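You operate a simulated robot arm through the tools that you are given. There is no shell and no other tool. Be economical: measure what you need, move in short steps, check, and stop when the job is done.

Carry out the task below with a simulated robot arm. There is one attempt and no reset: what you move stays moved.

TASK
Open the right cream door under the booth, take the white bag and put it on the upper shelf under the booth, then shut the booth. Put the short yellow-block pipe on the wall bench near the doors. Shut the door of the short oven. Take the blue block from the corner wall bench and leave it on the wall bench near the doors. Do these in any order. Set down upright: short yellow-block pipe.

The check looks at the end state, three seconds after you hand in, the way a careful person would. Anything else that was tipped, shoved, dropped, spilled or broken makes it a failure.

THE ROBOT
A 7-joint arm with a vacuum gripper on a trunk, on a base that drives. Base frame: it is fixed to the floor where the robot stands at the start and does not move with it; the origin is under the middle of the robot, x ahead of it, y to its left, z up. Units: mm, degrees, N and s.
Its first joint turns from -149.0 to 149.0 degrees. Places, roughly: blue block (12x15x3 cm) [-1100, 900, 900]; door of the short oven [6100, -2300, 1000]; right cream door under the booth [3400, 200, 500]; short yellow-block pipe (10x4x7 cm) [300, 1300, 900]; upper shelf under the booth [3300, -300, 500]; wall bench near the doors [2300, 2300, 900]; white bag (15x7x4 cm) [2800, 2700, 900]. Payload 1.06 kg.
Tool frame: the origin (TCP) lies in the middle of the cups' lips, and z points out of the cups. The gripper has 1 cup of 24 mm across, covering 24 by 24 mm (tool x, y); the bellows give 8 mm. With the vacuum on, a cup seals on a smooth face that it is pressed against (1 to 4 N); it does not hold porous or soft things. The pull reaches 23 N.
Orientation is told as [roll, pitch, yaw] about the base's x, y, z axes, in that order, counted from this pose: with the cups facing straight down, the tool's x points along the base's -x, its y along +y and its z along -z.

THE INTERFACE
- The arm moves only by the tool arm_command. Its argument "plan" is a list of rows, each a list of 6 numbers: the shift along the base's x, y, z in units of 150 mm (1.0 is 150 mm), then the turn, a rotation vector about the base's x, y, z in units of 180 degrees (1.0 is 180 degrees). In form: [[tx, ty, tz, wx, wy, wz], ...]. A call has 1 to 12 rows; each row is the pose to reach, as a shift and turn from the pose commanded when the call began. "suction" is the vacuum: 1 switches it on, 0 off, set as the call begins (left out, the last holds). A call with a number of a shift or a turn outside -1 to 1 is refused whole. Each row takes 0.2 s and may step no farther than 50 mm and 8.6 degrees from the row before; otherwise, or with a gripper value out of range, the whole call is refused. A pose out of reach is approached as far as the arm can. The call stops where the force on the tool passes 40 N (or 10 N more than at its start, if that is more) or the arm is blocked; 0.2 s more then pass. The pull builds up within a second once a cup has sealed. Time passes only in rows, and 0.2 s behind the last, so rows that repeat a pose give it time. The reply holds the time, the measured pose of the TCP, the force on the tool along the base axes and the pull of the vacuum, in the units named above and with some noise, with the torque about the TCP (base axes, N m) and any sound that the robot's microphone picked up.
- Cameras (640 x 400 px; columns grow to the right, rows downward): "scene" is now at [51, 150.7, 1324.9]; the picture's right is [-0.30, -0.95, 0.00], its down [-0.28, 0.09, -0.95] and it looks along [0.91, -0.29, -0.30] (base axes); focal length 294 px, centre (320, 200). "wrist" rides on the gripper at [78, 19, -96] in the tool frame; the picture's right is [-0.24, 0.97, 0.00], its down [-0.71, -0.17, -0.69] and it looks along [-0.67, -0.16, 0.73] (tool axes); focal length 243 px, centre (320, 200). There is no depth. A picture from a camera that has moved, and an enlarged one, comes with that camera's place and axes in the base frame and with its lens. The place of the scene camera against the robot may be out by one fixed shift of up to 12 mm in any direction.
- get_image(camera): a new picture of that camera. No time passes.
- lift_body(by): slides the trunk up (or, below 0, down) by that many mm; the arm and the scene camera ride with it, the base frame stays. It gives what a move gives, with no picture.
- drive_base(legs): drives the robot by 1 to 6 legs, each [ahead, turn to the left] in mm and degrees, along the robot's own axes; the way and the turn of a leg run together, so that a leg with both is an arc; at most 1500 mm and 180 degrees a leg. The arm and the cameras ride along, it lands a little off, and it stops where it bumps. It gives what a move gives.
- turn_head(pan, tilt): turns the head with the scene camera to pan (to the left, within 155 degrees either way) and tilt (down, from -29 to 69), counted from straight ahead of the robot. It gives what a move gives.
- zoom(camera, box): a new picture of the part [left, top, right, bottom] of that camera's present view, enlarged. No time passes.
- finish_job(): hands the job in; it is judged then, once.

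Go step by step. Nothing tells you exact positions but the pictures and the camera data: compare them with the known pose of the tool, close in by small moves and look again before you grip or let go. The budget is 165 turns and 108 pictures, counting those below and the enlarged ones. Unless the task says otherwise, let go and move clear before handing in, and close with one line.

The tools are called after "Request:" as name(argument=value, ...) on one line, values as JSON. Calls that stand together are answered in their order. arm_command: Moves the arm, as the interface text tells. Its arguments: {"type":"object","properties":{"plan":{"type":"array"},"suction":{"type":"number"}},"required":["plan"]} The other tools are called the same way: lift_body (by) slides the trunk up or down; drive_base (legs) drives the base; turn_head (pan, tilt) turns the head that bears the scene camera; get_image (camera) takes a picture; zoom (camera, box) takes an enlarged picture of a part of a camera's view; finish_job () hands the job in.

At the start:

```text
time_s: 0.0
eef_pos: [658.4, -163.9, 884.3]
ee_rot: [0.0, 0.0, 0.0]
contact_force: [-0.4, 0.5, -0.4]
wrist_torque: [0.02, 0.03, 0.02]
pull: 0.0
trunk travel left (down, up): [-350.0, 360.0]
robot x, y, heading: [-1.5, -1.3, -0.1]
head pan, tilt: [-17.6, 17.3]
```

scene: 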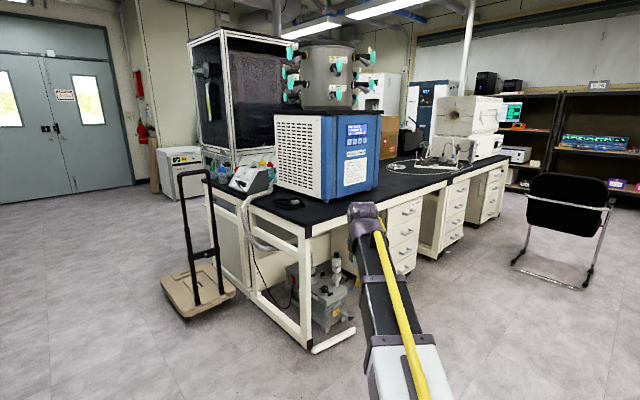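
wrist: 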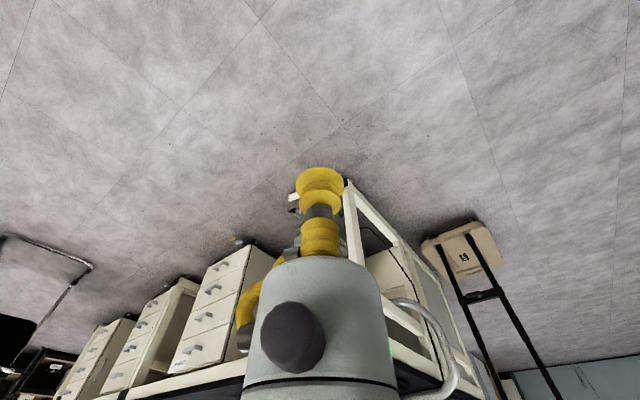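

I see a lab with a central bench ahead; the doors are far left. I'll look around to the left and rear to find the wall benches.

Request:
turn_head(pan=40, tilt=15)

Request:
get_image(camera="scene")

Request:
turn_head(pan=95, tilt=20)

Request:
get_image(camera="scene")

Request:
turn_head(pan=150, tilt=20)

Request:
get_image(camera="scene")

```text
time_s: 1.3
eef_pos: [658.0, -163.1, 884.3]
ee_rot: [-0.1, 0.0, 0.0]
contact_force: [-0.6, -0.3, 0.4]
wrist_torque: [0.0, 0.0, -0.02]
pull: 0.1
trunk travel left (down, up): [-350.0, 360.0]
robot x, y, heading: [0.3, 0.5, 0.2]
head pan, tilt: [40.0, 15.0]
```

```text
105 pictures are left
camera scene: at [33.6, 238.9, 1328.5], right [0.64, -0.77, 0.0], down [-0.2, -0.17, -0.97], along [0.74, 0.62, -0.26], focal length 294 px, centre (320, 200)
```

scene: 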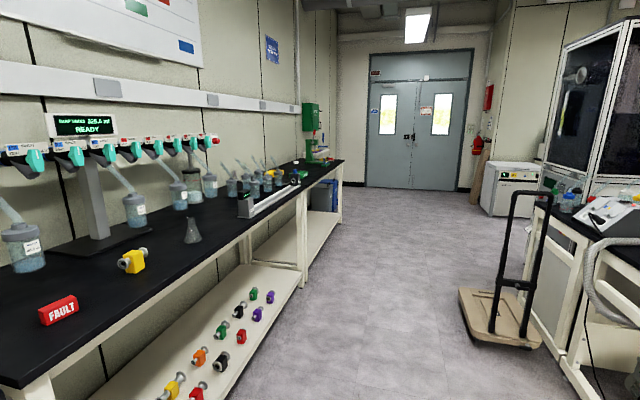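

```text
time_s: 2.5
eef_pos: [659.0, -163.3, 884.8]
ee_rot: [0.1, 0.0, 0.0]
contact_force: [-0.4, -0.3, -0.4]
wrist_torque: [0.04, -0.03, -0.03]
pull: 0.2
trunk travel left (down, up): [-350.0, 360.0]
robot x, y, heading: [-5.0, 1.8, 0.1]
head pan, tilt: [95.0, 20.0]
```

```text
104 pictures are left
camera scene: at [-46.0, 271.7, 1320.4], right [1.0, 0.09, 0.0], down [0.03, -0.34, -0.94], along [-0.08, 0.94, -0.34], focal length 294 px, centre (320, 200)
```

scene: 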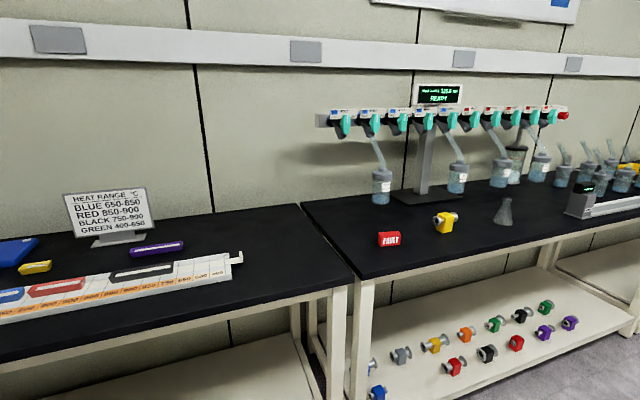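

```text
time_s: 3.8
eef_pos: [657.9, -162.4, 883.8]
ee_rot: [0.0, 0.0, 0.0]
contact_force: [0.6, -0.1, 0.7]
wrist_torque: [0.04, 0.0, -0.01]
pull: 0.1
trunk travel left (down, up): [-350.0, 360.0]
robot x, y, heading: [-1.9, -0.6, 0.1]
head pan, tilt: [150.0, 20.0]
```

```text
103 pictures are left
camera scene: at [-118.6, 225.5, 1320.4], right [0.5, 0.87, 0.0], down [0.3, -0.17, -0.94], along [-0.81, 0.47, -0.34], focal length 294 px, centre (320, 200)
```

scene: 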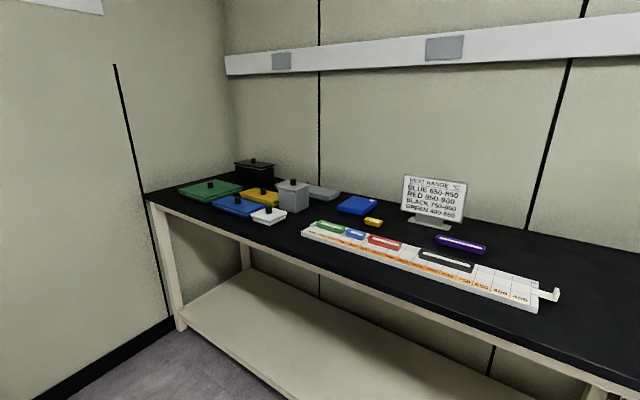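

The pipe is at about (309, 1247) and the flat blue block at about (-1010, 918); the wall runs at about 25° to base x. I'll raise the trunk, then drive to face the blue block.

Request:
lift_body(by=250)

Request:
drive_base(legs=[[0, -4], [-790, 0], [0, 119]])

Request:
turn_head(pan=0, tilt=35)

Request:
get_image(camera="scene")

Request:
get_image(camera="wrist")

```text
time_s: 6.3
eef_pos: [658.3, -163.2, 1133.5]
ee_rot: [0.0, 0.0, 0.0]
contact_force: [0.0, -0.5, -0.8]
wrist_torque: [0.03, 0.0, -0.02]
pull: 0.1
trunk travel left (down, up): [-600.0, 110.0]
robot x, y, heading: [1.5, 1.5, 0.1]
head pan, tilt: [150.0, 20.0]
```

```text
time_s: 16.0
eef_pos: [-916.4, 721.3, 1133.6]
ee_rot: [0.0, 0.0, 114.7]
contact_force: [-0.8, 1.4, 0.7]
wrist_torque: [0.01, 0.02, 0.0]
pull: 0.0
trunk travel left (down, up): [-600.0, 110.0]
robot x, y, heading: [-786.2, 53.3, 114.7]
head pan, tilt: [150.0, 20.0]
```

```text
time_s: 18.3
eef_pos: [-917.1, 720.8, 1133.7]
ee_rot: [0.0, 0.1, 114.8]
contact_force: [0.0, 0.3, 0.4]
wrist_torque: [0.0, -0.02, 0.01]
pull: 0.1
trunk travel left (down, up): [-600.0, 110.0]
robot x, y, heading: [-787.9, 55.7, 114.6]
head pan, tilt: [0.0, 35.0]
```

```text
102 pictures are left
camera scene: at [-953.2, 31.9, 1546.6], right [0.91, 0.42, 0.0], down [0.24, -0.52, -0.82], along [-0.34, 0.74, -0.57], focal length 294 px, centre (320, 200)
```

scene: 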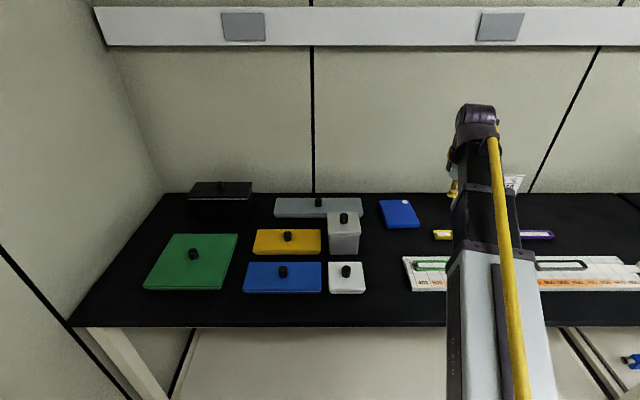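

```text
101 pictures are left
camera wrist: at [-901.4, 643.1, 1229.8], right [-0.98, -0.19, 0.0], down [-0.14, 0.71, 0.69], along [-0.13, 0.67, -0.73], focal length 243 px, centre (320, 200)
```

wrist: 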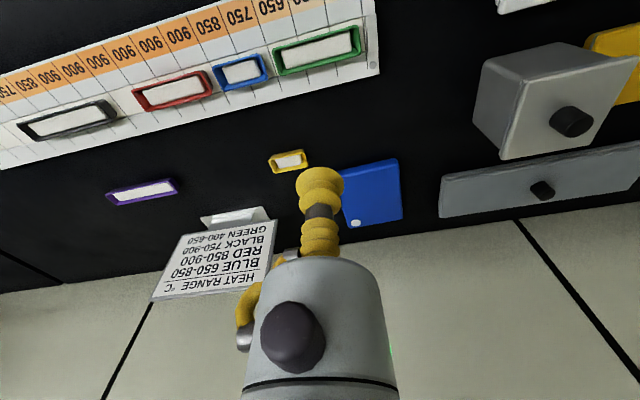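

The blue block is at about (-1045, 908), top near z 905. I'll move over it and down in two calls, then look again.

Request:
arm_command(plan=[[-0.17, 0.2, -0.12, 0, 0, 0], [-0.34, 0.4, -0.24, 0, 0, 0], [-0.51, 0.6, -0.36, 0, 0, 0], [-0.68, 0.8, -0.48, 0, 0, 0], [-0.85, 1.0, -0.6, 0, 0, 0]])

Request:
arm_command(plan=[[0, 0.25, -0.2, 0, 0, 0], [0, 0.25, -0.45, 0, 0, 0], [0, 0.25, -0.6, 0, 0, 0]])

Request:
get_image(camera="wrist")

```text
time_s: 19.5
eef_pos: [-1044.7, 870.5, 1042.8]
ee_rot: [0.0, 0.1, 114.8]
contact_force: [0.7, -0.7, 0.1]
wrist_torque: [-0.02, 0.04, 0.02]
pull: 0.0
trunk travel left (down, up): [-600.0, 110.0]
robot x, y, heading: [-786.3, 58.6, 114.6]
head pan, tilt: [0.0, 35.0]
```

```text
time_s: 20.3
eef_pos: [-1044.2, 909.8, 952.6]
ee_rot: [0.1, 0.0, 114.7]
contact_force: [1.2, -0.8, -0.2]
wrist_torque: [-0.01, 0.02, -0.04]
pull: 0.1
trunk travel left (down, up): [-600.0, 110.0]
robot x, y, heading: [-785.5, 57.5, 115.0]
head pan, tilt: [0.0, 35.0]
```

```text
100 pictures are left
camera wrist: at [-1029.2, 830.7, 1049.2], right [-0.98, -0.19, 0.0], down [-0.14, 0.71, 0.69], along [-0.13, 0.67, -0.73], focal length 243 px, centre (320, 200)
```

wrist: 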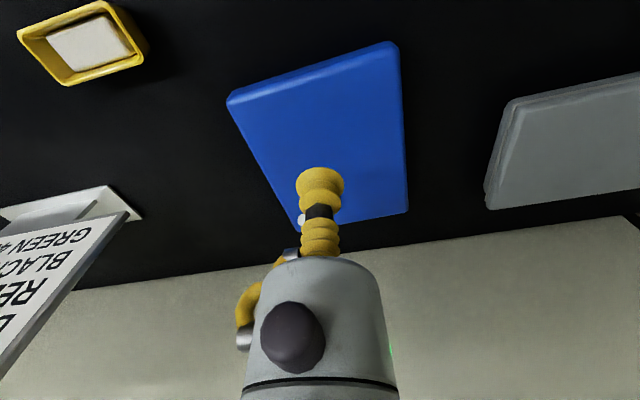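

The cup is over the block's middle. I'll press down gently with suction on.

Request:
arm_command(plan=[[-0.03, 0, -0.15, 0, 0, 0], [-0.03, 0.02, -0.25, 0, 0, 0], [-0.03, 0.02, -0.28, 0, 0, 0], [-0.03, 0.02, -0.31, 0, 0, 0]], suction=1)

```text
time_s: 21.3
eef_pos: [-1048.4, 912.1, 907.7]
ee_rot: [0.0, 0.0, 114.8]
contact_force: [-0.1, -0.9, 0.0]
wrist_torque: [-0.01, 0.05, -0.03]
pull: 0.0
trunk travel left (down, up): [-600.0, 110.0]
robot x, y, heading: [-792.7, 56.5, 114.6]
head pan, tilt: [0.0, 35.0]
```

Request:
arm_command(plan=[[0, 0, -0.03, 0, 0, 0], [0, 0, -0.06, 0, 0, 0], [0, 0, -0.09, 0, 0, 0]])

```text
time_s: 22.1
eef_pos: [-1048.3, 912.0, 893.7]
ee_rot: [0.0, 0.0, 114.9]
contact_force: [-0.9, -0.1, -0.5]
wrist_torque: [0.0, 0.02, -0.01]
pull: 0.0
trunk travel left (down, up): [-600.0, 110.0]
robot x, y, heading: [-783.7, 57.3, 114.8]
head pan, tilt: [0.0, 35.0]
```

No contact yet at z 894; I continue down in small steps.

Request:
arm_command(plan=[[0, 0, -0.025, 0, 0, 0], [0, 0, -0.05, 0, 0, 0], [0, 0, -0.07, 0, 0, 0]])

Request:
get_image(camera="wrist")

```text
time_s: 22.9
eef_pos: [-1048.9, 912.2, 884.0]
ee_rot: [0.0, -0.2, 114.8]
contact_force: [1.3, -0.2, 3.6]
wrist_torque: [0.01, 0.0, 0.0]
pull: 23.0
trunk travel left (down, up): [-600.0, 110.0]
robot x, y, heading: [-790.5, 57.3, 114.6]
head pan, tilt: [0.0, 35.0]
```

```text
99 pictures are left
camera wrist: at [-1033.5, 833.5, 980.3], right [-0.98, -0.19, 0.0], down [-0.14, 0.71, 0.69], along [-0.13, 0.67, -0.73], focal length 243 px, centre (320, 200)
```

wrist: 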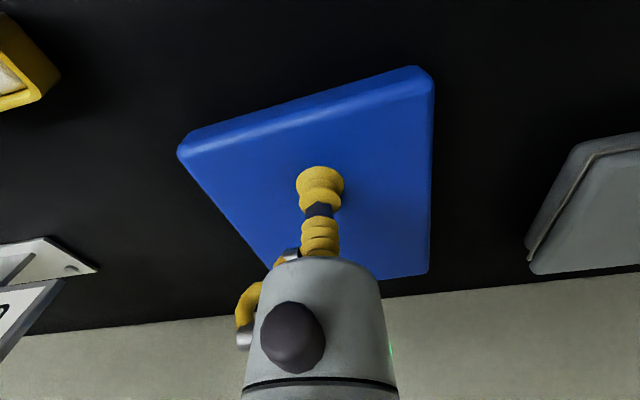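

Sealed with pull 23. Lifting.

Request:
arm_command(plan=[[0, 0, 0.1, 0, 0, 0], [0, 0, 0.3, 0, 0, 0], [0, 0, 0.6, 0, 0, 0], [0, -0.1, 0.9, 0, 0, 0], [0, -0.3, 1, 0, 0, 0], [0.1, -0.6, 1, 0, 0, 0], [0.2, -0.9, 1, 0, 0, 0]])

Request:
lift_body(by=100)

```text
time_s: 24.5
eef_pos: [-1018.4, 776.4, 1033.7]
ee_rot: [0.1, 0.0, 114.8]
contact_force: [0.3, 0.8, -3.8]
wrist_torque: [-0.12, -0.07, -0.01]
pull: 22.7
trunk travel left (down, up): [-600.0, 110.0]
robot x, y, heading: [-787.5, 53.0, 114.9]
head pan, tilt: [0.0, 35.0]
```

```text
time_s: 25.9
eef_pos: [-1019.1, 776.4, 1133.0]
ee_rot: [0.0, 0.1, 114.8]
contact_force: [0.7, -0.4, -3.5]
wrist_torque: [-0.1, -0.06, 0.05]
pull: 23.1
trunk travel left (down, up): [-700.0, 10.0]
robot x, y, heading: [-790.1, 53.5, 115.0]
head pan, tilt: [0.0, 35.0]
```

Holding the block. I'll back off, turn along the wall and drive toward the bench near the doors, then look at it.

Request:
drive_base(legs=[[-80, 0], [0, -90], [1500, 0], [1300, 0]])

Request:
turn_head(pan=60, tilt=20)

Request:
get_image(camera="scene")

Request:
turn_head(pan=-60, tilt=20)

Request:
get_image(camera="scene")

```text
time_s: 43.9
eef_pos: [2516.6, 1372.6, 1135.2]
ee_rot: [0.0, 0.0, 23.7]
contact_force: [0.7, -0.1, -3.0]
wrist_torque: [-0.05, 0.16, 0.0]
pull: 22.8
trunk travel left (down, up): [-700.0, 10.0]
robot x, y, heading: [1794.1, 1156.3, 23.6]
head pan, tilt: [0.0, 35.0]
```

```text
time_s: 45.2
eef_pos: [2518.6, 1373.7, 1132.6]
ee_rot: [0.0, 0.0, 23.7]
contact_force: [0.7, 0.8, -2.9]
wrist_torque: [-0.06, 0.15, -0.03]
pull: 23.5
trunk travel left (down, up): [-700.0, 10.0]
robot x, y, heading: [1793.9, 1156.5, 23.7]
head pan, tilt: [60.0, 20.0]
```

```text
98 pictures are left
camera scene: at [1699.7, 1395.0, 1670.4], right [0.99, -0.11, 0.0], down [-0.04, -0.34, -0.94], along [0.1, 0.93, -0.34], focal length 294 px, centre (320, 200)
```

scene: 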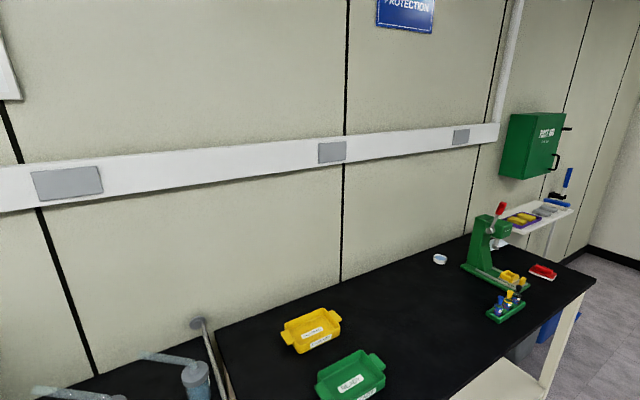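

```text
time_s: 47.2
eef_pos: [2518.2, 1374.0, 1133.2]
ee_rot: [0.0, 0.0, 23.8]
contact_force: [0.8, -0.1, -3.9]
wrist_torque: [-0.06, 0.16, 0.0]
pull: 23.1
trunk travel left (down, up): [-700.0, 10.0]
robot x, y, heading: [1791.8, 1155.8, 23.6]
head pan, tilt: [-60.0, 20.0]
```

```text
97 pictures are left
camera scene: at [1764.6, 1247.4, 1670.4], right [-0.59, -0.81, 0.0], down [-0.28, 0.2, -0.94], along [0.76, -0.56, -0.34], focal length 294 px, centre (320, 200)
```

scene: 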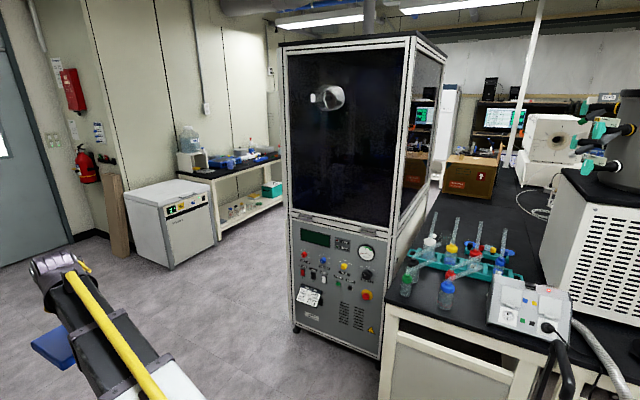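

The bench near the doors has a free black space around (2230, 2300), between the trays and the green stand. I'll drive on and face the bench there.

Request:
drive_base(legs=[[0, 5.5], [750, 0], [0, 86]])

Request:
turn_head(pan=-10, tilt=30)

Request:
get_image(camera="scene")

Request:
get_image(camera="wrist")

```text
time_s: 55.5
eef_pos: [2211.4, 2242.6, 1133.7]
ee_rot: [-0.1, 0.0, 115.3]
contact_force: [-0.2, 0.4, -3.4]
wrist_torque: [-0.13, -0.02, -0.03]
pull: 23.5
trunk travel left (down, up): [-700.0, 10.0]
robot x, y, heading: [2448.7, 1523.3, 115.1]
head pan, tilt: [-60.0, 20.0]
```

```text
time_s: 56.7
eef_pos: [2211.1, 2240.6, 1133.2]
ee_rot: [0.0, 0.0, 115.3]
contact_force: [0.3, 0.2, -4.0]
wrist_torque: [-0.18, -0.05, 0.03]
pull: 23.3
trunk travel left (down, up): [-700.0, 10.0]
robot x, y, heading: [2446.9, 1521.7, 115.1]
head pan, tilt: [-10.0, 30.0]
```

```text
96 pictures are left
camera scene: at [2296.9, 1505.2, 1654.4], right [0.96, 0.26, 0.0], down [0.13, -0.48, -0.87], along [-0.23, 0.84, -0.5], focal length 294 px, centre (320, 200)
```

scene: 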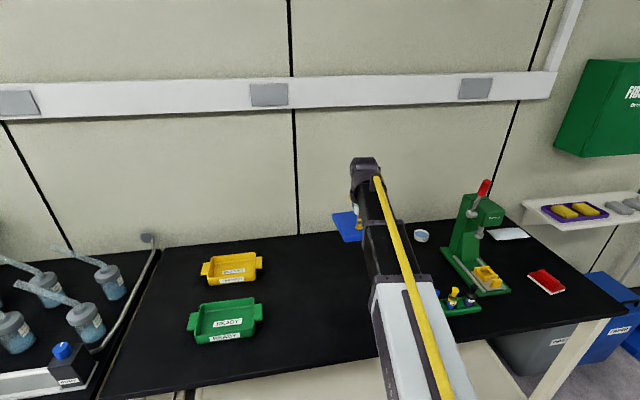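

```text
95 pictures are left
camera wrist: at [2227.1, 2163.3, 1229.5], right [-0.98, -0.2, 0.0], down [-0.15, 0.71, 0.68], along [-0.14, 0.67, -0.73], focal length 243 px, centre (320, 200)
```

wrist: 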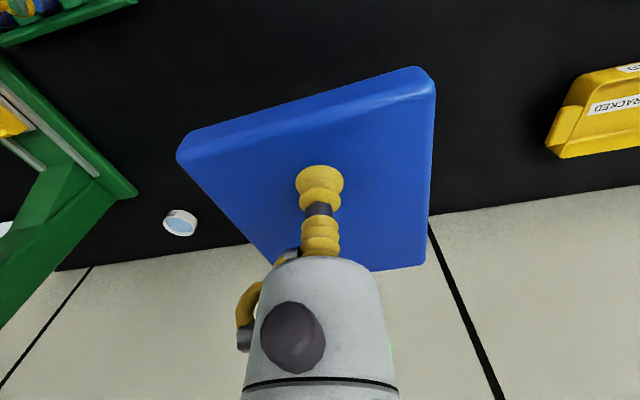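

The white bag lies beyond the green press. The block hovers over clear bench, so I'll lower the trunk to just above the top.

Request:
lift_body(by=-225)

Request:
arm_command(plan=[[0, 0, -0.08, 0, 0, 0], [0, 0, -0.12, 0, 0, 0], [0, 0, -0.15, 0, 0, 0]])

```text
time_s: 59.0
eef_pos: [2210.6, 2240.6, 909.3]
ee_rot: [-0.1, 0.0, 115.2]
contact_force: [0.1, 0.0, -4.1]
wrist_torque: [-0.16, -0.08, 0.02]
pull: 22.3
trunk travel left (down, up): [-475.0, 235.0]
robot x, y, heading: [2446.4, 1523.4, 115.0]
head pan, tilt: [-10.0, 30.0]
```

```text
time_s: 59.8
eef_pos: [2210.2, 2241.0, 886.7]
ee_rot: [0.0, 0.0, 115.3]
contact_force: [-0.2, -0.6, -0.2]
wrist_torque: [0.09, 0.06, -0.01]
pull: 22.7
trunk travel left (down, up): [-475.0, 235.0]
robot x, y, heading: [2448.3, 1521.6, 115.3]
head pan, tilt: [-10.0, 30.0]
```

The block's weight is now on the bench. Releasing and rising.

Request:
arm_command(plan=[[0, 0, -0.01, 0, 0, 0], [0, 0, -0.01, 0, 0, 0], [0, 0, -0.01, 0, 0, 0], [0, 0, 0.05, 0, 0, 0], [0, 0, 0.2, 0, 0, 0], [0, 0, 0.5, 0, 0, 0], [0, 0, 0.8, 0, 0, 0], [0, 0, 1.0, 0, 0, 0]], suction=0)

Request:
get_image(camera="wrist")

Request:
zoom(camera="scene", box=[380, 160, 580, 340])

```text
time_s: 61.6
eef_pos: [2211.5, 2243.3, 1036.3]
ee_rot: [0.1, -0.1, 115.3]
contact_force: [-0.1, -0.8, -0.2]
wrist_torque: [0.02, -0.03, -0.03]
pull: 0.2
trunk travel left (down, up): [-475.0, 235.0]
robot x, y, heading: [2452.2, 1522.4, 115.5]
head pan, tilt: [-10.0, 30.0]
```

```text
94 pictures are left
camera wrist: at [2227.4, 2165.0, 1133.0], right [-0.98, -0.2, 0.0], down [-0.15, 0.71, 0.69], along [-0.14, 0.67, -0.73], focal length 243 px, centre (320, 200)
```

wrist: 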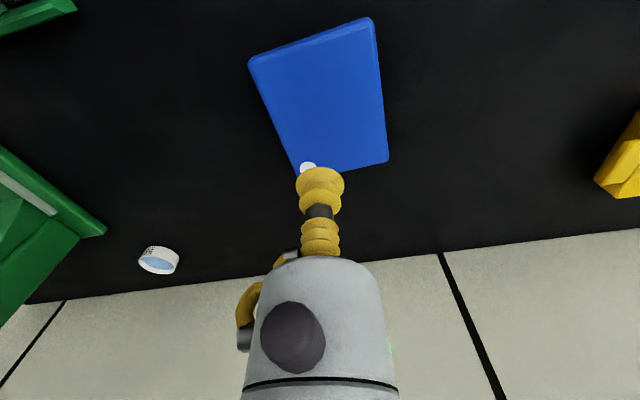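

```text
2.22 times, centred on (480, 250) of scene
camera zoom: at [2297.0, 1504.8, 1429.3], right [0.96, 0.26, 0.0], down [0.13, -0.48, -0.87], along [-0.23, 0.84, -0.5], focal length 653 px, centre (-36, 89)
```

zoom: 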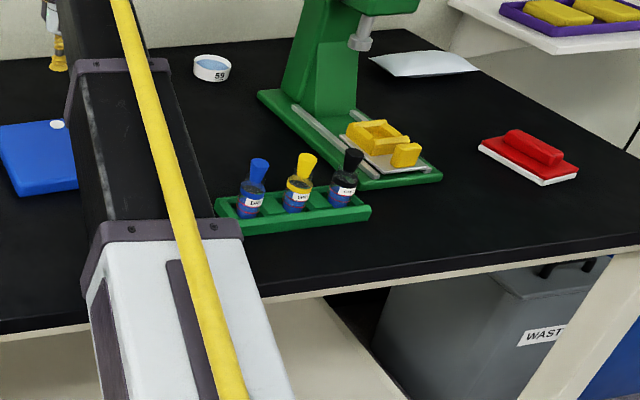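

The blue block is placed well. I raise the trunk, drive back to the pipe, and look.

Request:
lift_body(by=130)

Request:
drive_base(legs=[[-100, 0], [0, 90], [1500, 0], [650, 0], [0, -90]])

Request:
get_image(camera="wrist")

Request:
turn_head(pan=0, tilt=40)

Request:
get_image(camera="scene")

```text
time_s: 63.2
eef_pos: [2211.5, 2243.6, 1166.2]
ee_rot: [0.0, 0.0, 115.3]
contact_force: [-0.9, 1.4, -0.3]
wrist_torque: [0.0, 0.01, 0.01]
pull: 0.0
trunk travel left (down, up): [-605.0, 105.0]
robot x, y, heading: [2450.8, 1522.1, 115.4]
head pan, tilt: [-10.0, 30.0]
```

```text
time_s: 82.3
eef_pos: [308.6, 1231.3, 1166.6]
ee_rot: [0.0, 0.1, 115.0]
contact_force: [-1.0, -0.9, -0.5]
wrist_torque: [0.01, 0.01, -0.01]
pull: 0.2
trunk travel left (down, up): [-605.0, 105.0]
robot x, y, heading: [543.3, 509.4, 115.0]
head pan, tilt: [-10.0, 30.0]
```

```text
92 pictures are left
camera wrist: at [324.8, 1154.1, 1262.4], right [-0.98, -0.2, 0.0], down [-0.14, 0.71, 0.69], along [-0.14, 0.67, -0.73], focal length 243 px, centre (320, 200)
```

wrist: 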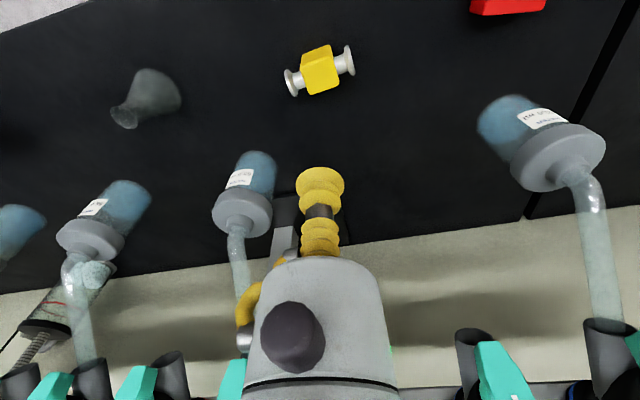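

```text
time_s: 83.0
eef_pos: [310.4, 1232.1, 1166.6]
ee_rot: [0.0, 0.1, 115.0]
contact_force: [-0.3, -0.2, -0.1]
wrist_torque: [-0.01, 0.0, 0.01]
pull: 0.0
trunk travel left (down, up): [-605.0, 105.0]
robot x, y, heading: [542.2, 509.1, 115.1]
head pan, tilt: [0.0, 40.0]
```

```text
91 pictures are left
camera scene: at [379.2, 483.3, 1544.0], right [0.91, 0.42, 0.0], down [0.27, -0.58, -0.77], along [-0.32, 0.69, -0.64], focal length 294 px, centre (320, 200)
```

scene: 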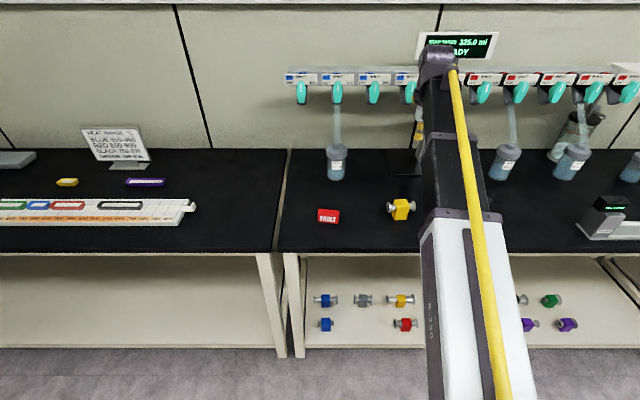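

The pipe sits nearly under the tool at about (306, 1236). I'll lower the trunk and look closer.

Request:
lift_body(by=-190)

Request:
get_image(camera="wrist")

Request:
zoom(camera="scene", box=[340, 40, 440, 120])

```text
time_s: 85.1
eef_pos: [309.7, 1232.7, 977.0]
ee_rot: [0.0, -0.1, 115.1]
contact_force: [-0.1, 1.0, -0.9]
wrist_torque: [-0.01, 0.0, 0.02]
pull: 0.1
trunk travel left (down, up): [-415.0, 295.0]
robot x, y, heading: [544.5, 511.3, 114.8]
head pan, tilt: [0.0, 40.0]
```

```text
90 pictures are left
camera wrist: at [324.8, 1154.0, 1072.5], right [-0.98, -0.2, 0.0], down [-0.14, 0.71, 0.69], along [-0.14, 0.67, -0.73], focal length 243 px, centre (320, 200)
```

wrist: 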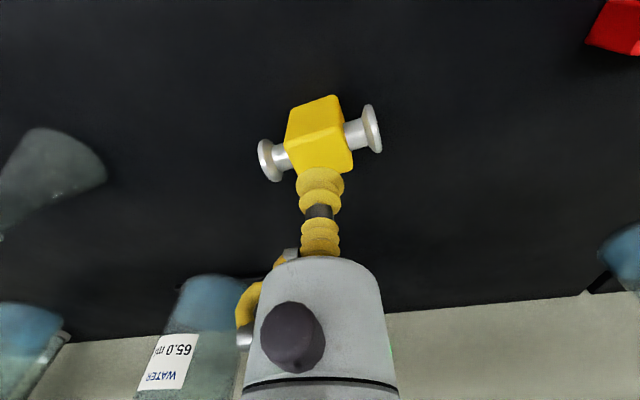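

```text
5.00 times, centred on (390, 80) of scene
camera zoom: at [379.2, 483.3, 1354.0], right [0.91, 0.42, 0.0], down [0.27, -0.58, -0.77], along [-0.32, 0.69, -0.64], focal length 1469 px, centre (-30, 800)
```

zoom: 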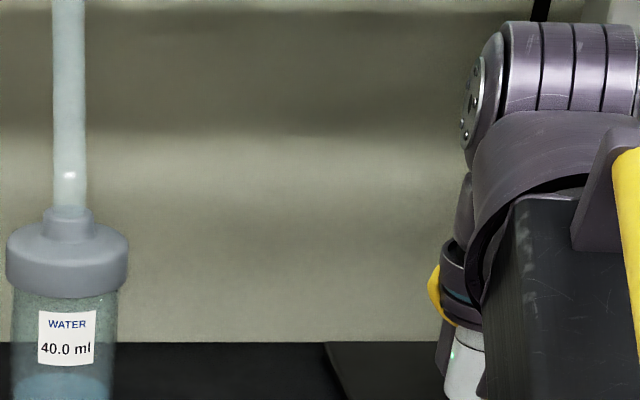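

I'll zoom on the wrist view to find the top face exactly.

Request:
zoom(camera="wrist", box=[240, 80, 400, 180])

```text
4.00 times, centred on (320, 130) of wrist
camera zoom: at [324.8, 1154.0, 1072.5], right [-0.98, -0.2, 0.0], down [-0.14, 0.71, 0.69], along [-0.14, 0.67, -0.73], focal length 970 px, centre (320, 480)
```

zoom: 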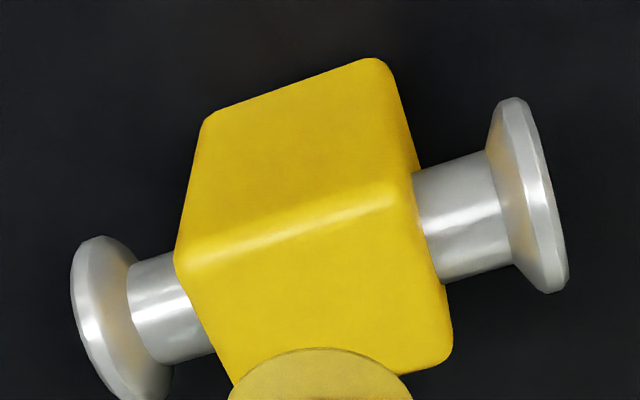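

The block's top face is about z 924, centred at about (302, 1250). I go down to it with suction.

Request:
arm_command(plan=[[-0.05, 0.117, -0.1, 0, 0, 0], [-0.05, 0.117, -0.25, 0, 0, 0], [-0.05, 0.117, -0.3, 0, 0, 0]], suction=1)

Request:
arm_command(plan=[[0, 0, -0.025, 0, 0, 0], [0, 0, -0.05, 0, 0, 0], [0, 0, -0.07, 0, 0, 0]])

Request:
get_image(camera="wrist")

```text
time_s: 85.9
eef_pos: [301.3, 1251.2, 931.8]
ee_rot: [0.1, -0.1, 115.0]
contact_force: [0.3, 0.1, 0.4]
wrist_torque: [-0.02, -0.01, 0.01]
pull: 0.0
trunk travel left (down, up): [-415.0, 295.0]
robot x, y, heading: [542.0, 508.1, 115.1]
head pan, tilt: [0.0, 40.0]
```

```text
time_s: 86.7
eef_pos: [300.6, 1248.9, 923.1]
ee_rot: [0.1, -0.1, 115.1]
contact_force: [-1.6, 3.7, 16.8]
wrist_torque: [-0.03, -0.02, 0.0]
pull: 22.9
trunk travel left (down, up): [-415.0, 295.0]
robot x, y, heading: [542.0, 510.3, 114.8]
head pan, tilt: [0.0, 40.0]
```

```text
87 pictures are left
camera wrist: at [317.1, 1171.4, 1019.2], right [-0.98, -0.2, 0.0], down [-0.14, 0.71, 0.69], along [-0.14, 0.67, -0.73], focal length 243 px, centre (320, 200)
```

wrist: 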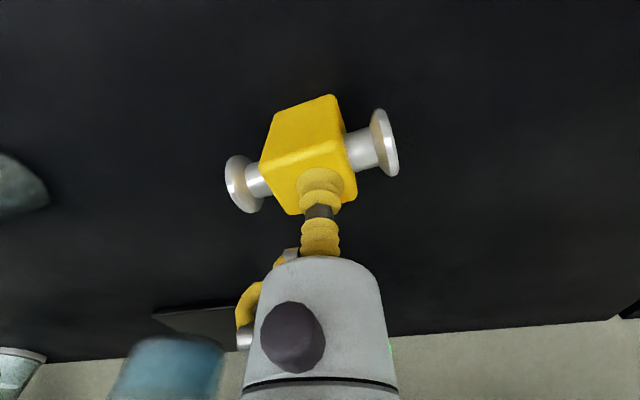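

Sealed. Lift clear of the bench and raise the trunk.

Request:
arm_command(plan=[[0, 0, 0.06, 0, 0, 0], [0, 0, 0.2, 0, 0, 0], [0, 0, 0.5, 0, 0, 0], [0, -0.1, 0.8, 0, 0, 0], [0, -0.1, 1.0, 0, 0, 0]])

Request:
lift_body(by=110)

Request:
get_image(camera="wrist")

```text
time_s: 87.8
eef_pos: [302.1, 1237.8, 1047.4]
ee_rot: [-0.2, -0.7, 114.9]
contact_force: [-0.7, 8.8, -16.1]
wrist_torque: [0.25, -0.02, -0.04]
pull: 22.9
trunk travel left (down, up): [-415.0, 295.0]
robot x, y, heading: [543.1, 510.5, 115.3]
head pan, tilt: [0.0, 40.0]
stopped in row 5: the force on the tool passed its limit at 70 N (the readings are from after the stop); the commanded pose is now the measured one
```

```text
time_s: 89.2
eef_pos: [301.8, 1237.4, 1158.4]
ee_rot: [-0.2, -0.7, 115.0]
contact_force: [-5.5, 12.5, -33.1]
wrist_torque: [1.12, -0.3, -0.33]
pull: 23.0
trunk travel left (down, up): [-525.0, 185.0]
robot x, y, heading: [541.8, 510.1, 115.0]
head pan, tilt: [0.0, 40.0]
```

```text
86 pictures are left
camera wrist: at [317.1, 1157.5, 1252.5], right [-0.98, -0.2, 0.0], down [-0.14, 0.7, 0.69], along [-0.14, 0.68, -0.72], focal length 243 px, centre (320, 200)
```

wrist: 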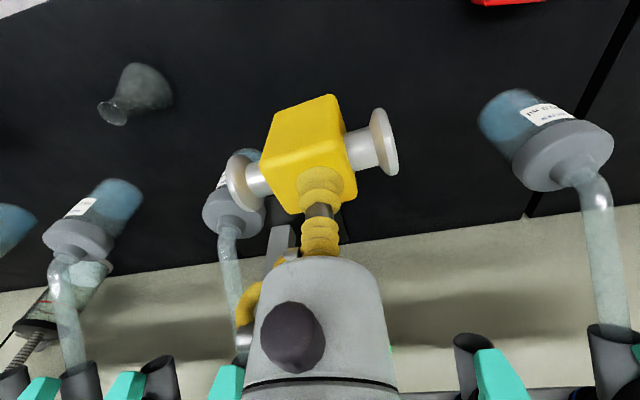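

A force limit tripped during the lift and there's still 33 N downward, so the hand may be touching the valve stand. I'll look before moving.

Request:
turn_head(pan=-10, tilt=15)

Request:
get_image(camera="scene")

```text
time_s: 90.1
eef_pos: [301.7, 1237.7, 1157.4]
ee_rot: [-0.2, -0.7, 115.0]
contact_force: [-4.2, 12.8, -33.4]
wrist_torque: [1.1, -0.27, -0.27]
pull: 23.0
trunk travel left (down, up): [-525.0, 185.0]
robot x, y, heading: [542.9, 511.6, 114.8]
head pan, tilt: [-10.0, 15.0]
```

```text
85 pictures are left
camera scene: at [390.8, 496.6, 1503.5], right [0.97, 0.26, 0.0], down [0.07, -0.25, -0.97], along [-0.25, 0.93, -0.26], focal length 294 px, centre (320, 200)
```

scene: 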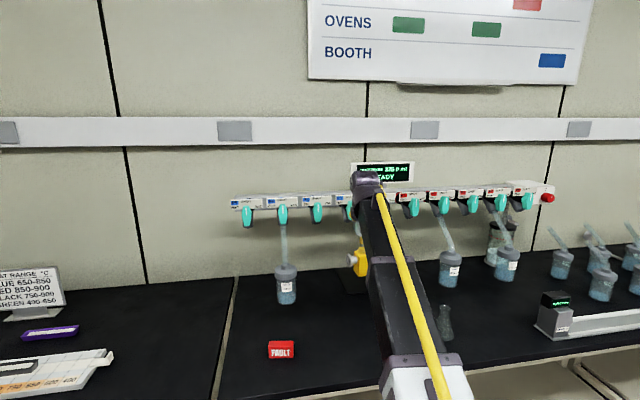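

The load moves with the trunk, so this looks like the arm pressing on itself (tool too high relative to the trunk) rather than on the bench gear. I lower the arm slightly and check the force.

Request:
arm_command(plan=[[0, 0, -0.15, 0, 0, 0], [0, 0, -0.3, 0, 0, 0], [0, 0, -0.45, 0, 0, 0], [0, 0, -0.6, 0, 0, 0]])

Request:
get_image(camera="scene")

```text
time_s: 91.1
eef_pos: [302.3, 1236.7, 1068.9]
ee_rot: [-0.2, -0.7, 115.0]
contact_force: [-0.8, 0.6, -2.4]
wrist_torque: [0.05, 0.01, 0.01]
pull: 22.8
trunk travel left (down, up): [-525.0, 185.0]
robot x, y, heading: [542.8, 509.6, 114.9]
head pan, tilt: [-10.0, 15.0]
```

```text
84 pictures are left
camera scene: at [390.9, 496.5, 1503.6], right [0.97, 0.26, 0.0], down [0.07, -0.25, -0.97], along [-0.25, 0.93, -0.26], focal length 294 px, centre (320, 200)
```

scene: 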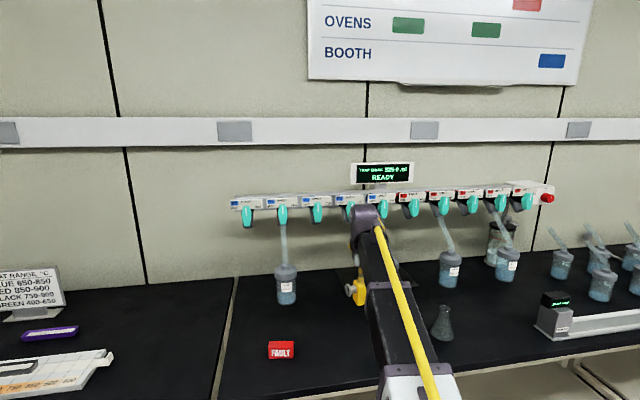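

Force is back to the pipe's weight (2.4 N). I raise the trunk and carry the pipe to the bench near the doors.

Request:
lift_body(by=80)

Request:
drive_base(legs=[[0, -87.4], [1000, 0], [960, 0], [0, 87.4]])

Request:
get_image(camera="wrist")

Request:
turn_head(pan=0, tilt=35)

Request:
get_image(camera="scene")

```text
time_s: 92.2
eef_pos: [301.7, 1236.4, 1148.0]
ee_rot: [-0.3, -0.7, 115.0]
contact_force: [0.1, -0.2, -2.4]
wrist_torque: [0.03, 0.02, -0.01]
pull: 23.2
trunk travel left (down, up): [-605.0, 105.0]
robot x, y, heading: [538.2, 512.4, 114.8]
head pan, tilt: [-10.0, 15.0]
```

```text
time_s: 109.5
eef_pos: [2100.3, 2098.5, 1148.7]
ee_rot: [-0.2, -0.7, 112.6]
contact_force: [-0.6, 0.6, -2.0]
wrist_torque: [0.01, 0.03, 0.04]
pull: 22.9
trunk travel left (down, up): [-605.0, 105.0]
robot x, y, heading: [2307.4, 1365.5, 112.5]
head pan, tilt: [-10.0, 15.0]
```

```text
83 pictures are left
camera wrist: at [2111.9, 2019.2, 1243.0], right [-0.99, -0.15, 0.0], down [-0.11, 0.71, 0.69], along [-0.11, 0.69, -0.72], focal length 243 px, centre (320, 200)
```

wrist: 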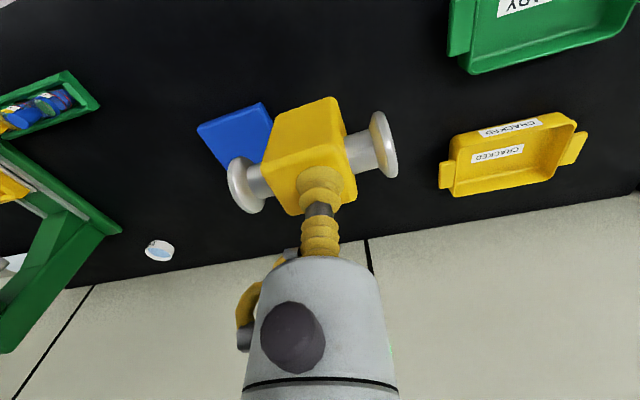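

```text
time_s: 110.4
eef_pos: [2099.4, 2099.4, 1147.3]
ee_rot: [-0.1, -0.6, 112.4]
contact_force: [-0.2, 0.9, -2.5]
wrist_torque: [0.01, 0.0, 0.02]
pull: 23.0
trunk travel left (down, up): [-605.0, 105.0]
robot x, y, heading: [2308.6, 1361.6, 112.6]
head pan, tilt: [0.0, 35.0]
```

```text
82 pictures are left
camera scene: at [2142.7, 1346.6, 1551.6], right [0.92, 0.38, 0.0], down [0.22, -0.53, -0.82], along [-0.31, 0.76, -0.57], focal length 294 px, centre (320, 200)
```

scene: 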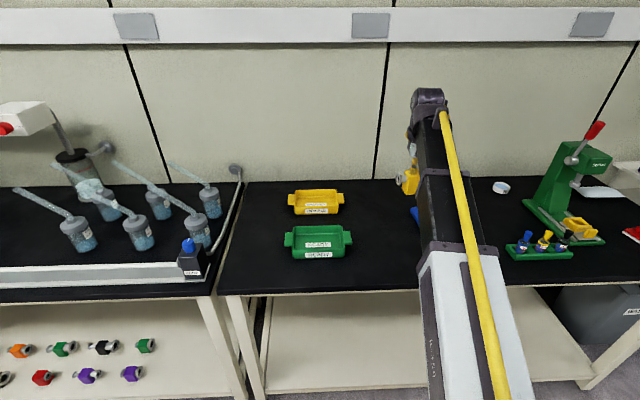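

The pipe hangs over clear bench left of the block. I shift it a little left, lower, then check.

Request:
arm_command(plan=[[-0.16, 0.07, 0, 0, 0, 0], [-0.33, 0.14, 0, 0, 0, 0]])

Request:
lift_body(by=-200)

Request:
get_image(camera="wrist")

```text
time_s: 111.0
eef_pos: [2050.2, 2121.9, 1149.1]
ee_rot: [-0.2, -0.7, 112.5]
contact_force: [0.4, 0.8, -2.8]
wrist_torque: [0.0, -0.01, -0.03]
pull: 22.6
trunk travel left (down, up): [-605.0, 105.0]
robot x, y, heading: [2307.3, 1362.4, 112.6]
head pan, tilt: [0.0, 35.0]
```

```text
time_s: 113.1
eef_pos: [2050.6, 2121.6, 948.1]
ee_rot: [-0.2, -0.8, 112.6]
contact_force: [0.0, -0.2, -2.4]
wrist_torque: [0.0, 0.0, 0.03]
pull: 22.7
trunk travel left (down, up): [-405.0, 305.0]
robot x, y, heading: [2311.4, 1362.7, 112.4]
head pan, tilt: [0.0, 35.0]
```

```text
81 pictures are left
camera wrist: at [2062.4, 2040.9, 1043.2], right [-0.99, -0.15, 0.0], down [-0.11, 0.71, 0.69], along [-0.11, 0.69, -0.72], focal length 243 px, centre (320, 200)
```

wrist: 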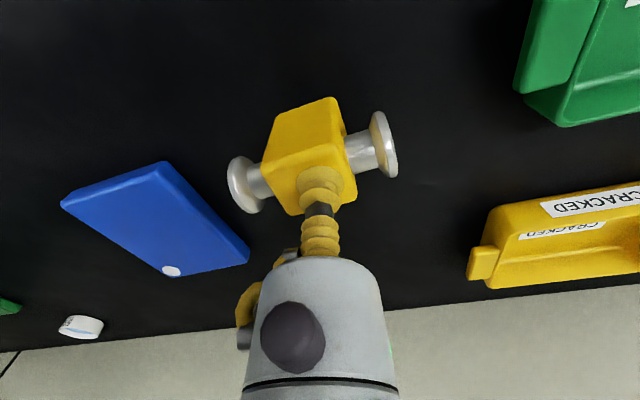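

Clear all around. Now lowering in small steps until the weight is taken.

Request:
arm_command(plan=[[0, 0, -0.06, 0, 0, 0], [0, 0, -0.1, 0, 0, 0], [0, 0, -0.125, 0, 0, 0]])

```text
time_s: 113.9
eef_pos: [2050.4, 2121.5, 930.0]
ee_rot: [-0.4, -0.7, 112.5]
contact_force: [0.5, 0.1, -1.7]
wrist_torque: [-0.02, 0.01, -0.01]
pull: 22.7
trunk travel left (down, up): [-405.0, 305.0]
robot x, y, heading: [2308.6, 1363.3, 113.0]
head pan, tilt: [0.0, 35.0]
```

Request:
arm_command(plan=[[0, 0, -0.01, 0, 0, 0], [0, 0, -0.02, 0, 0, 0], [0, 0, -0.025, 0, 0, 0]])

```text
time_s: 114.7
eef_pos: [2049.9, 2120.9, 925.5]
ee_rot: [-0.2, -0.7, 112.5]
contact_force: [-0.2, 0.2, -2.3]
wrist_torque: [0.02, 0.01, 0.01]
pull: 22.4
trunk travel left (down, up): [-405.0, 305.0]
robot x, y, heading: [2314.6, 1362.4, 112.9]
head pan, tilt: [0.0, 35.0]
```

Request:
arm_command(plan=[[0, 0, -0.01, 0, 0, 0], [0, 0, -0.02, 0, 0, 0], [0, 0, -0.02, 0, 0, 0]])

```text
time_s: 115.5
eef_pos: [2049.2, 2120.9, 924.1]
ee_rot: [-0.2, -0.8, 112.5]
contact_force: [-2.2, 4.4, 13.8]
wrist_torque: [0.0, 0.05, 0.01]
pull: 23.2
trunk travel left (down, up): [-405.0, 305.0]
robot x, y, heading: [2308.0, 1361.0, 112.5]
head pan, tilt: [0.0, 35.0]
```

Contact is made. Release and rise straight up (modestly, to stay clear of the arm's fold limit).

Request:
arm_command(plan=[[0, 0, 0.01, 0, 0, 0], [0, 0, 0.01, 0, 0, 0], [0, 0, 0.01, 0, 0, 0], [0, 0, 0.01, 0, 0, 0], [0, 0, 0.05, 0, 0, 0], [0, 0, 0.1, 0, 0, 0], [0, 0, 0.3, 0, 0, 0], [0, 0, 0.5, 0, 0, 0]], suction=0)

Request:
lift_body(by=150)

Request:
get_image(camera="wrist")

```text
time_s: 117.3
eef_pos: [2049.4, 2120.1, 998.4]
ee_rot: [-0.2, -0.7, 112.5]
contact_force: [-0.7, -0.6, 1.0]
wrist_torque: [0.0, -0.02, 0.0]
pull: 0.1
trunk travel left (down, up): [-405.0, 305.0]
robot x, y, heading: [2307.2, 1364.8, 112.6]
head pan, tilt: [0.0, 35.0]
```

```text
time_s: 119.1
eef_pos: [2050.0, 2120.8, 1149.4]
ee_rot: [-0.2, -0.8, 112.5]
contact_force: [0.6, 0.1, -0.3]
wrist_torque: [0.01, 0.01, -0.03]
pull: 0.0
trunk travel left (down, up): [-555.0, 155.0]
robot x, y, heading: [2311.0, 1361.9, 112.6]
head pan, tilt: [0.0, 35.0]
```

```text
80 pictures are left
camera wrist: at [2062.4, 2040.3, 1243.1], right [-0.99, -0.15, 0.0], down [-0.11, 0.71, 0.69], along [-0.11, 0.69, -0.72], focal length 243 px, centre (320, 200)
```

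wrist: 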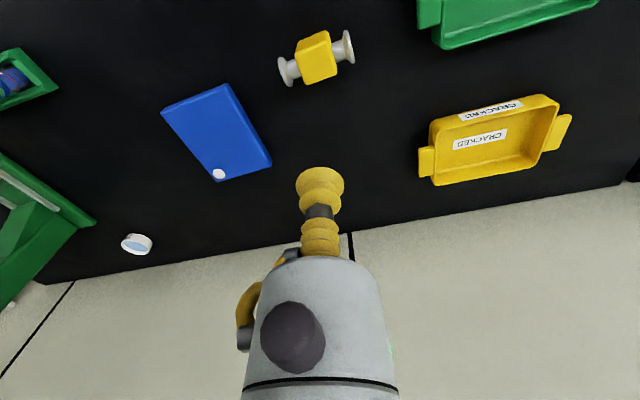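

The pipe stands upright by the block. Next I drive out past the booth's corner to see its cream doors (they should be on the side facing the room doors).

Request:
drive_base(legs=[[0, -117.6], [1500, 0]])

Request:
turn_head(pan=-100, tilt=25)

Request:
get_image(camera="scene")

Request:
turn_head(pan=-40, tilt=20)

Request:
get_image(camera="scene")

```text
time_s: 131.4
eef_pos: [4594.2, 1086.9, 1149.1]
ee_rot: [-0.2, -0.7, -5.8]
contact_force: [1.2, 0.2, 0.0]
wrist_torque: [-0.01, 0.01, 0.01]
pull: 0.2
trunk travel left (down, up): [-555.0, 155.0]
robot x, y, heading: [3805.7, 1219.4, -5.7]
head pan, tilt: [0.0, 35.0]
```

```text
time_s: 133.2
eef_pos: [4594.1, 1086.7, 1148.6]
ee_rot: [-0.2, -0.7, -5.8]
contact_force: [0.2, -0.9, -1.0]
wrist_torque: [0.02, 0.01, 0.02]
pull: 0.0
trunk travel left (down, up): [-555.0, 155.0]
robot x, y, heading: [3802.9, 1217.4, -5.9]
head pan, tilt: [-100.0, 25.0]
```

```text
79 pictures are left
camera scene: at [3759.0, 1310.4, 1517.3], right [-0.96, 0.27, 0.0], down [0.11, 0.41, -0.91], along [-0.24, -0.87, -0.42], focal length 294 px, centre (320, 200)
```

scene: 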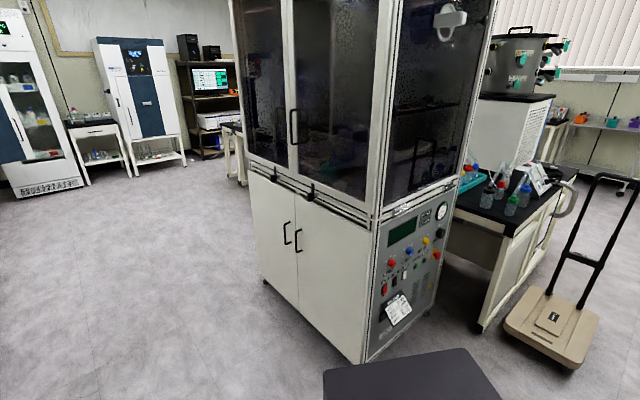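

```text
time_s: 134.5
eef_pos: [4594.0, 1086.4, 1149.7]
ee_rot: [-0.1, -0.8, -5.7]
contact_force: [0.3, -0.4, 0.5]
wrist_torque: [-0.01, 0.03, 0.01]
pull: 0.0
trunk travel left (down, up): [-555.0, 155.0]
robot x, y, heading: [3804.1, 1212.5, -5.5]
head pan, tilt: [-40.0, 20.0]
```

```text
78 pictures are left
camera scene: at [3848.9, 1332.5, 1525.4], right [-0.72, -0.7, 0.0], down [-0.24, 0.24, -0.94], along [0.66, -0.67, -0.34], focal length 294 px, centre (320, 200)
```

scene: 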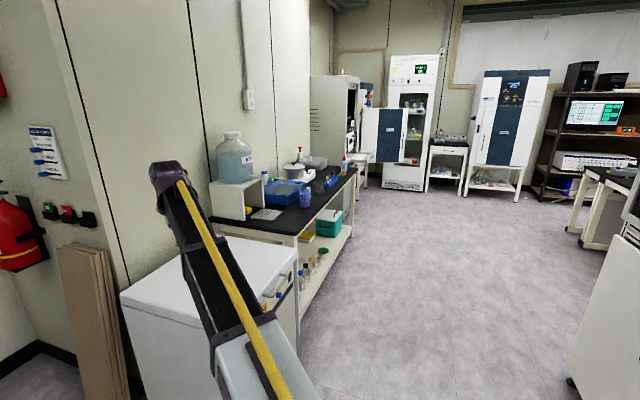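

The cream doors are on the booth side facing me; the face runs from about (3224, 321) to (3707, -500) with handles in the middle. The short oven's open door is visible further away. I'll drive to face the right door at about 950 mm.

Request:
drive_base(legs=[[0, -54.2], [866, 0], [0, -89.7]])

Request:
turn_head(pan=0, tilt=35)

Request:
get_image(camera="scene")

```text
time_s: 145.3
eef_pos: [3522.0, 109.3, 1148.2]
ee_rot: [-0.2, -0.8, -150.1]
contact_force: [0.8, -0.2, 0.3]
wrist_torque: [-0.02, 0.01, 0.0]
pull: 0.1
trunk travel left (down, up): [-555.0, 155.0]
robot x, y, heading: [4240.7, 465.3, -150.2]
head pan, tilt: [-40.0, 20.0]
```

```text
time_s: 146.4
eef_pos: [3521.7, 109.8, 1148.3]
ee_rot: [-0.2, -0.7, -150.1]
contact_force: [0.4, 0.2, 0.9]
wrist_torque: [-0.02, 0.0, -0.02]
pull: 0.1
trunk travel left (down, up): [-555.0, 155.0]
robot x, y, heading: [4241.6, 464.1, -149.7]
head pan, tilt: [0.0, 35.0]
```

```text
77 pictures are left
camera scene: at [4294.7, 304.2, 1501.6], right [-0.5, 0.87, 0.0], down [0.5, 0.29, -0.82], along [-0.71, -0.41, -0.57], focal length 294 px, centre (320, 200)
```

scene: 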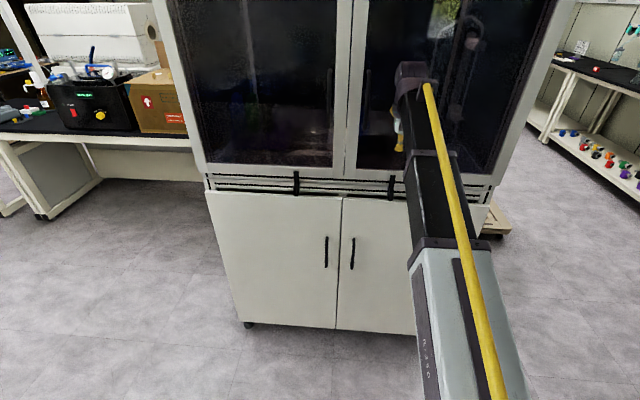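

The right door's handle is at about (3476, -12, 626), the gap at (3478, -62). I'll turn the tool from pointing down to pointing at the door, keeping the TCP still.

Request:
arm_command(plan=[[0, 0, 0, -0.0229, 0.0393, 0], [0, 0, 0, -0.0457, 0.0785, 0], [0, 0, 0, -0.0686, 0.1178, 0], [0, 0, 0, -0.0915, 0.1571, 0], [0, 0, 0, -0.1143, 0.1964, 0], [0, 0, 0, -0.1372, 0.2356, 0], [0, 0, 0, -0.16, 0.2749, 0], [0, 0, 0, -0.1829, 0.3142, 0], [0, 0, 0, -0.2058, 0.3535, 0], [0, 0, 0, -0.2286, 0.3927, 0], [0, 0, 0, -0.2515, 0.432, 0]])

Request:
get_image(camera="scene")

```text
time_s: 148.8
eef_pos: [3523.0, 110.1, 1147.5]
ee_rot: [159.4, -89.3, 50.6]
contact_force: [0.0, -0.1, -0.4]
wrist_torque: [-0.01, 0.03, 0.01]
pull: 0.1
trunk travel left (down, up): [-555.0, 155.0]
robot x, y, heading: [4241.4, 464.0, -150.0]
head pan, tilt: [0.0, 35.0]
```

```text
76 pictures are left
camera scene: at [4294.8, 304.2, 1501.6], right [-0.5, 0.87, 0.0], down [0.5, 0.29, -0.82], along [-0.71, -0.41, -0.57], focal length 294 px, centre (320, 200)
```

scene: 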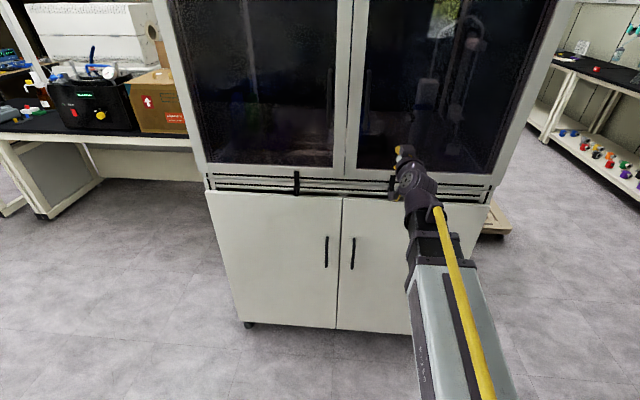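

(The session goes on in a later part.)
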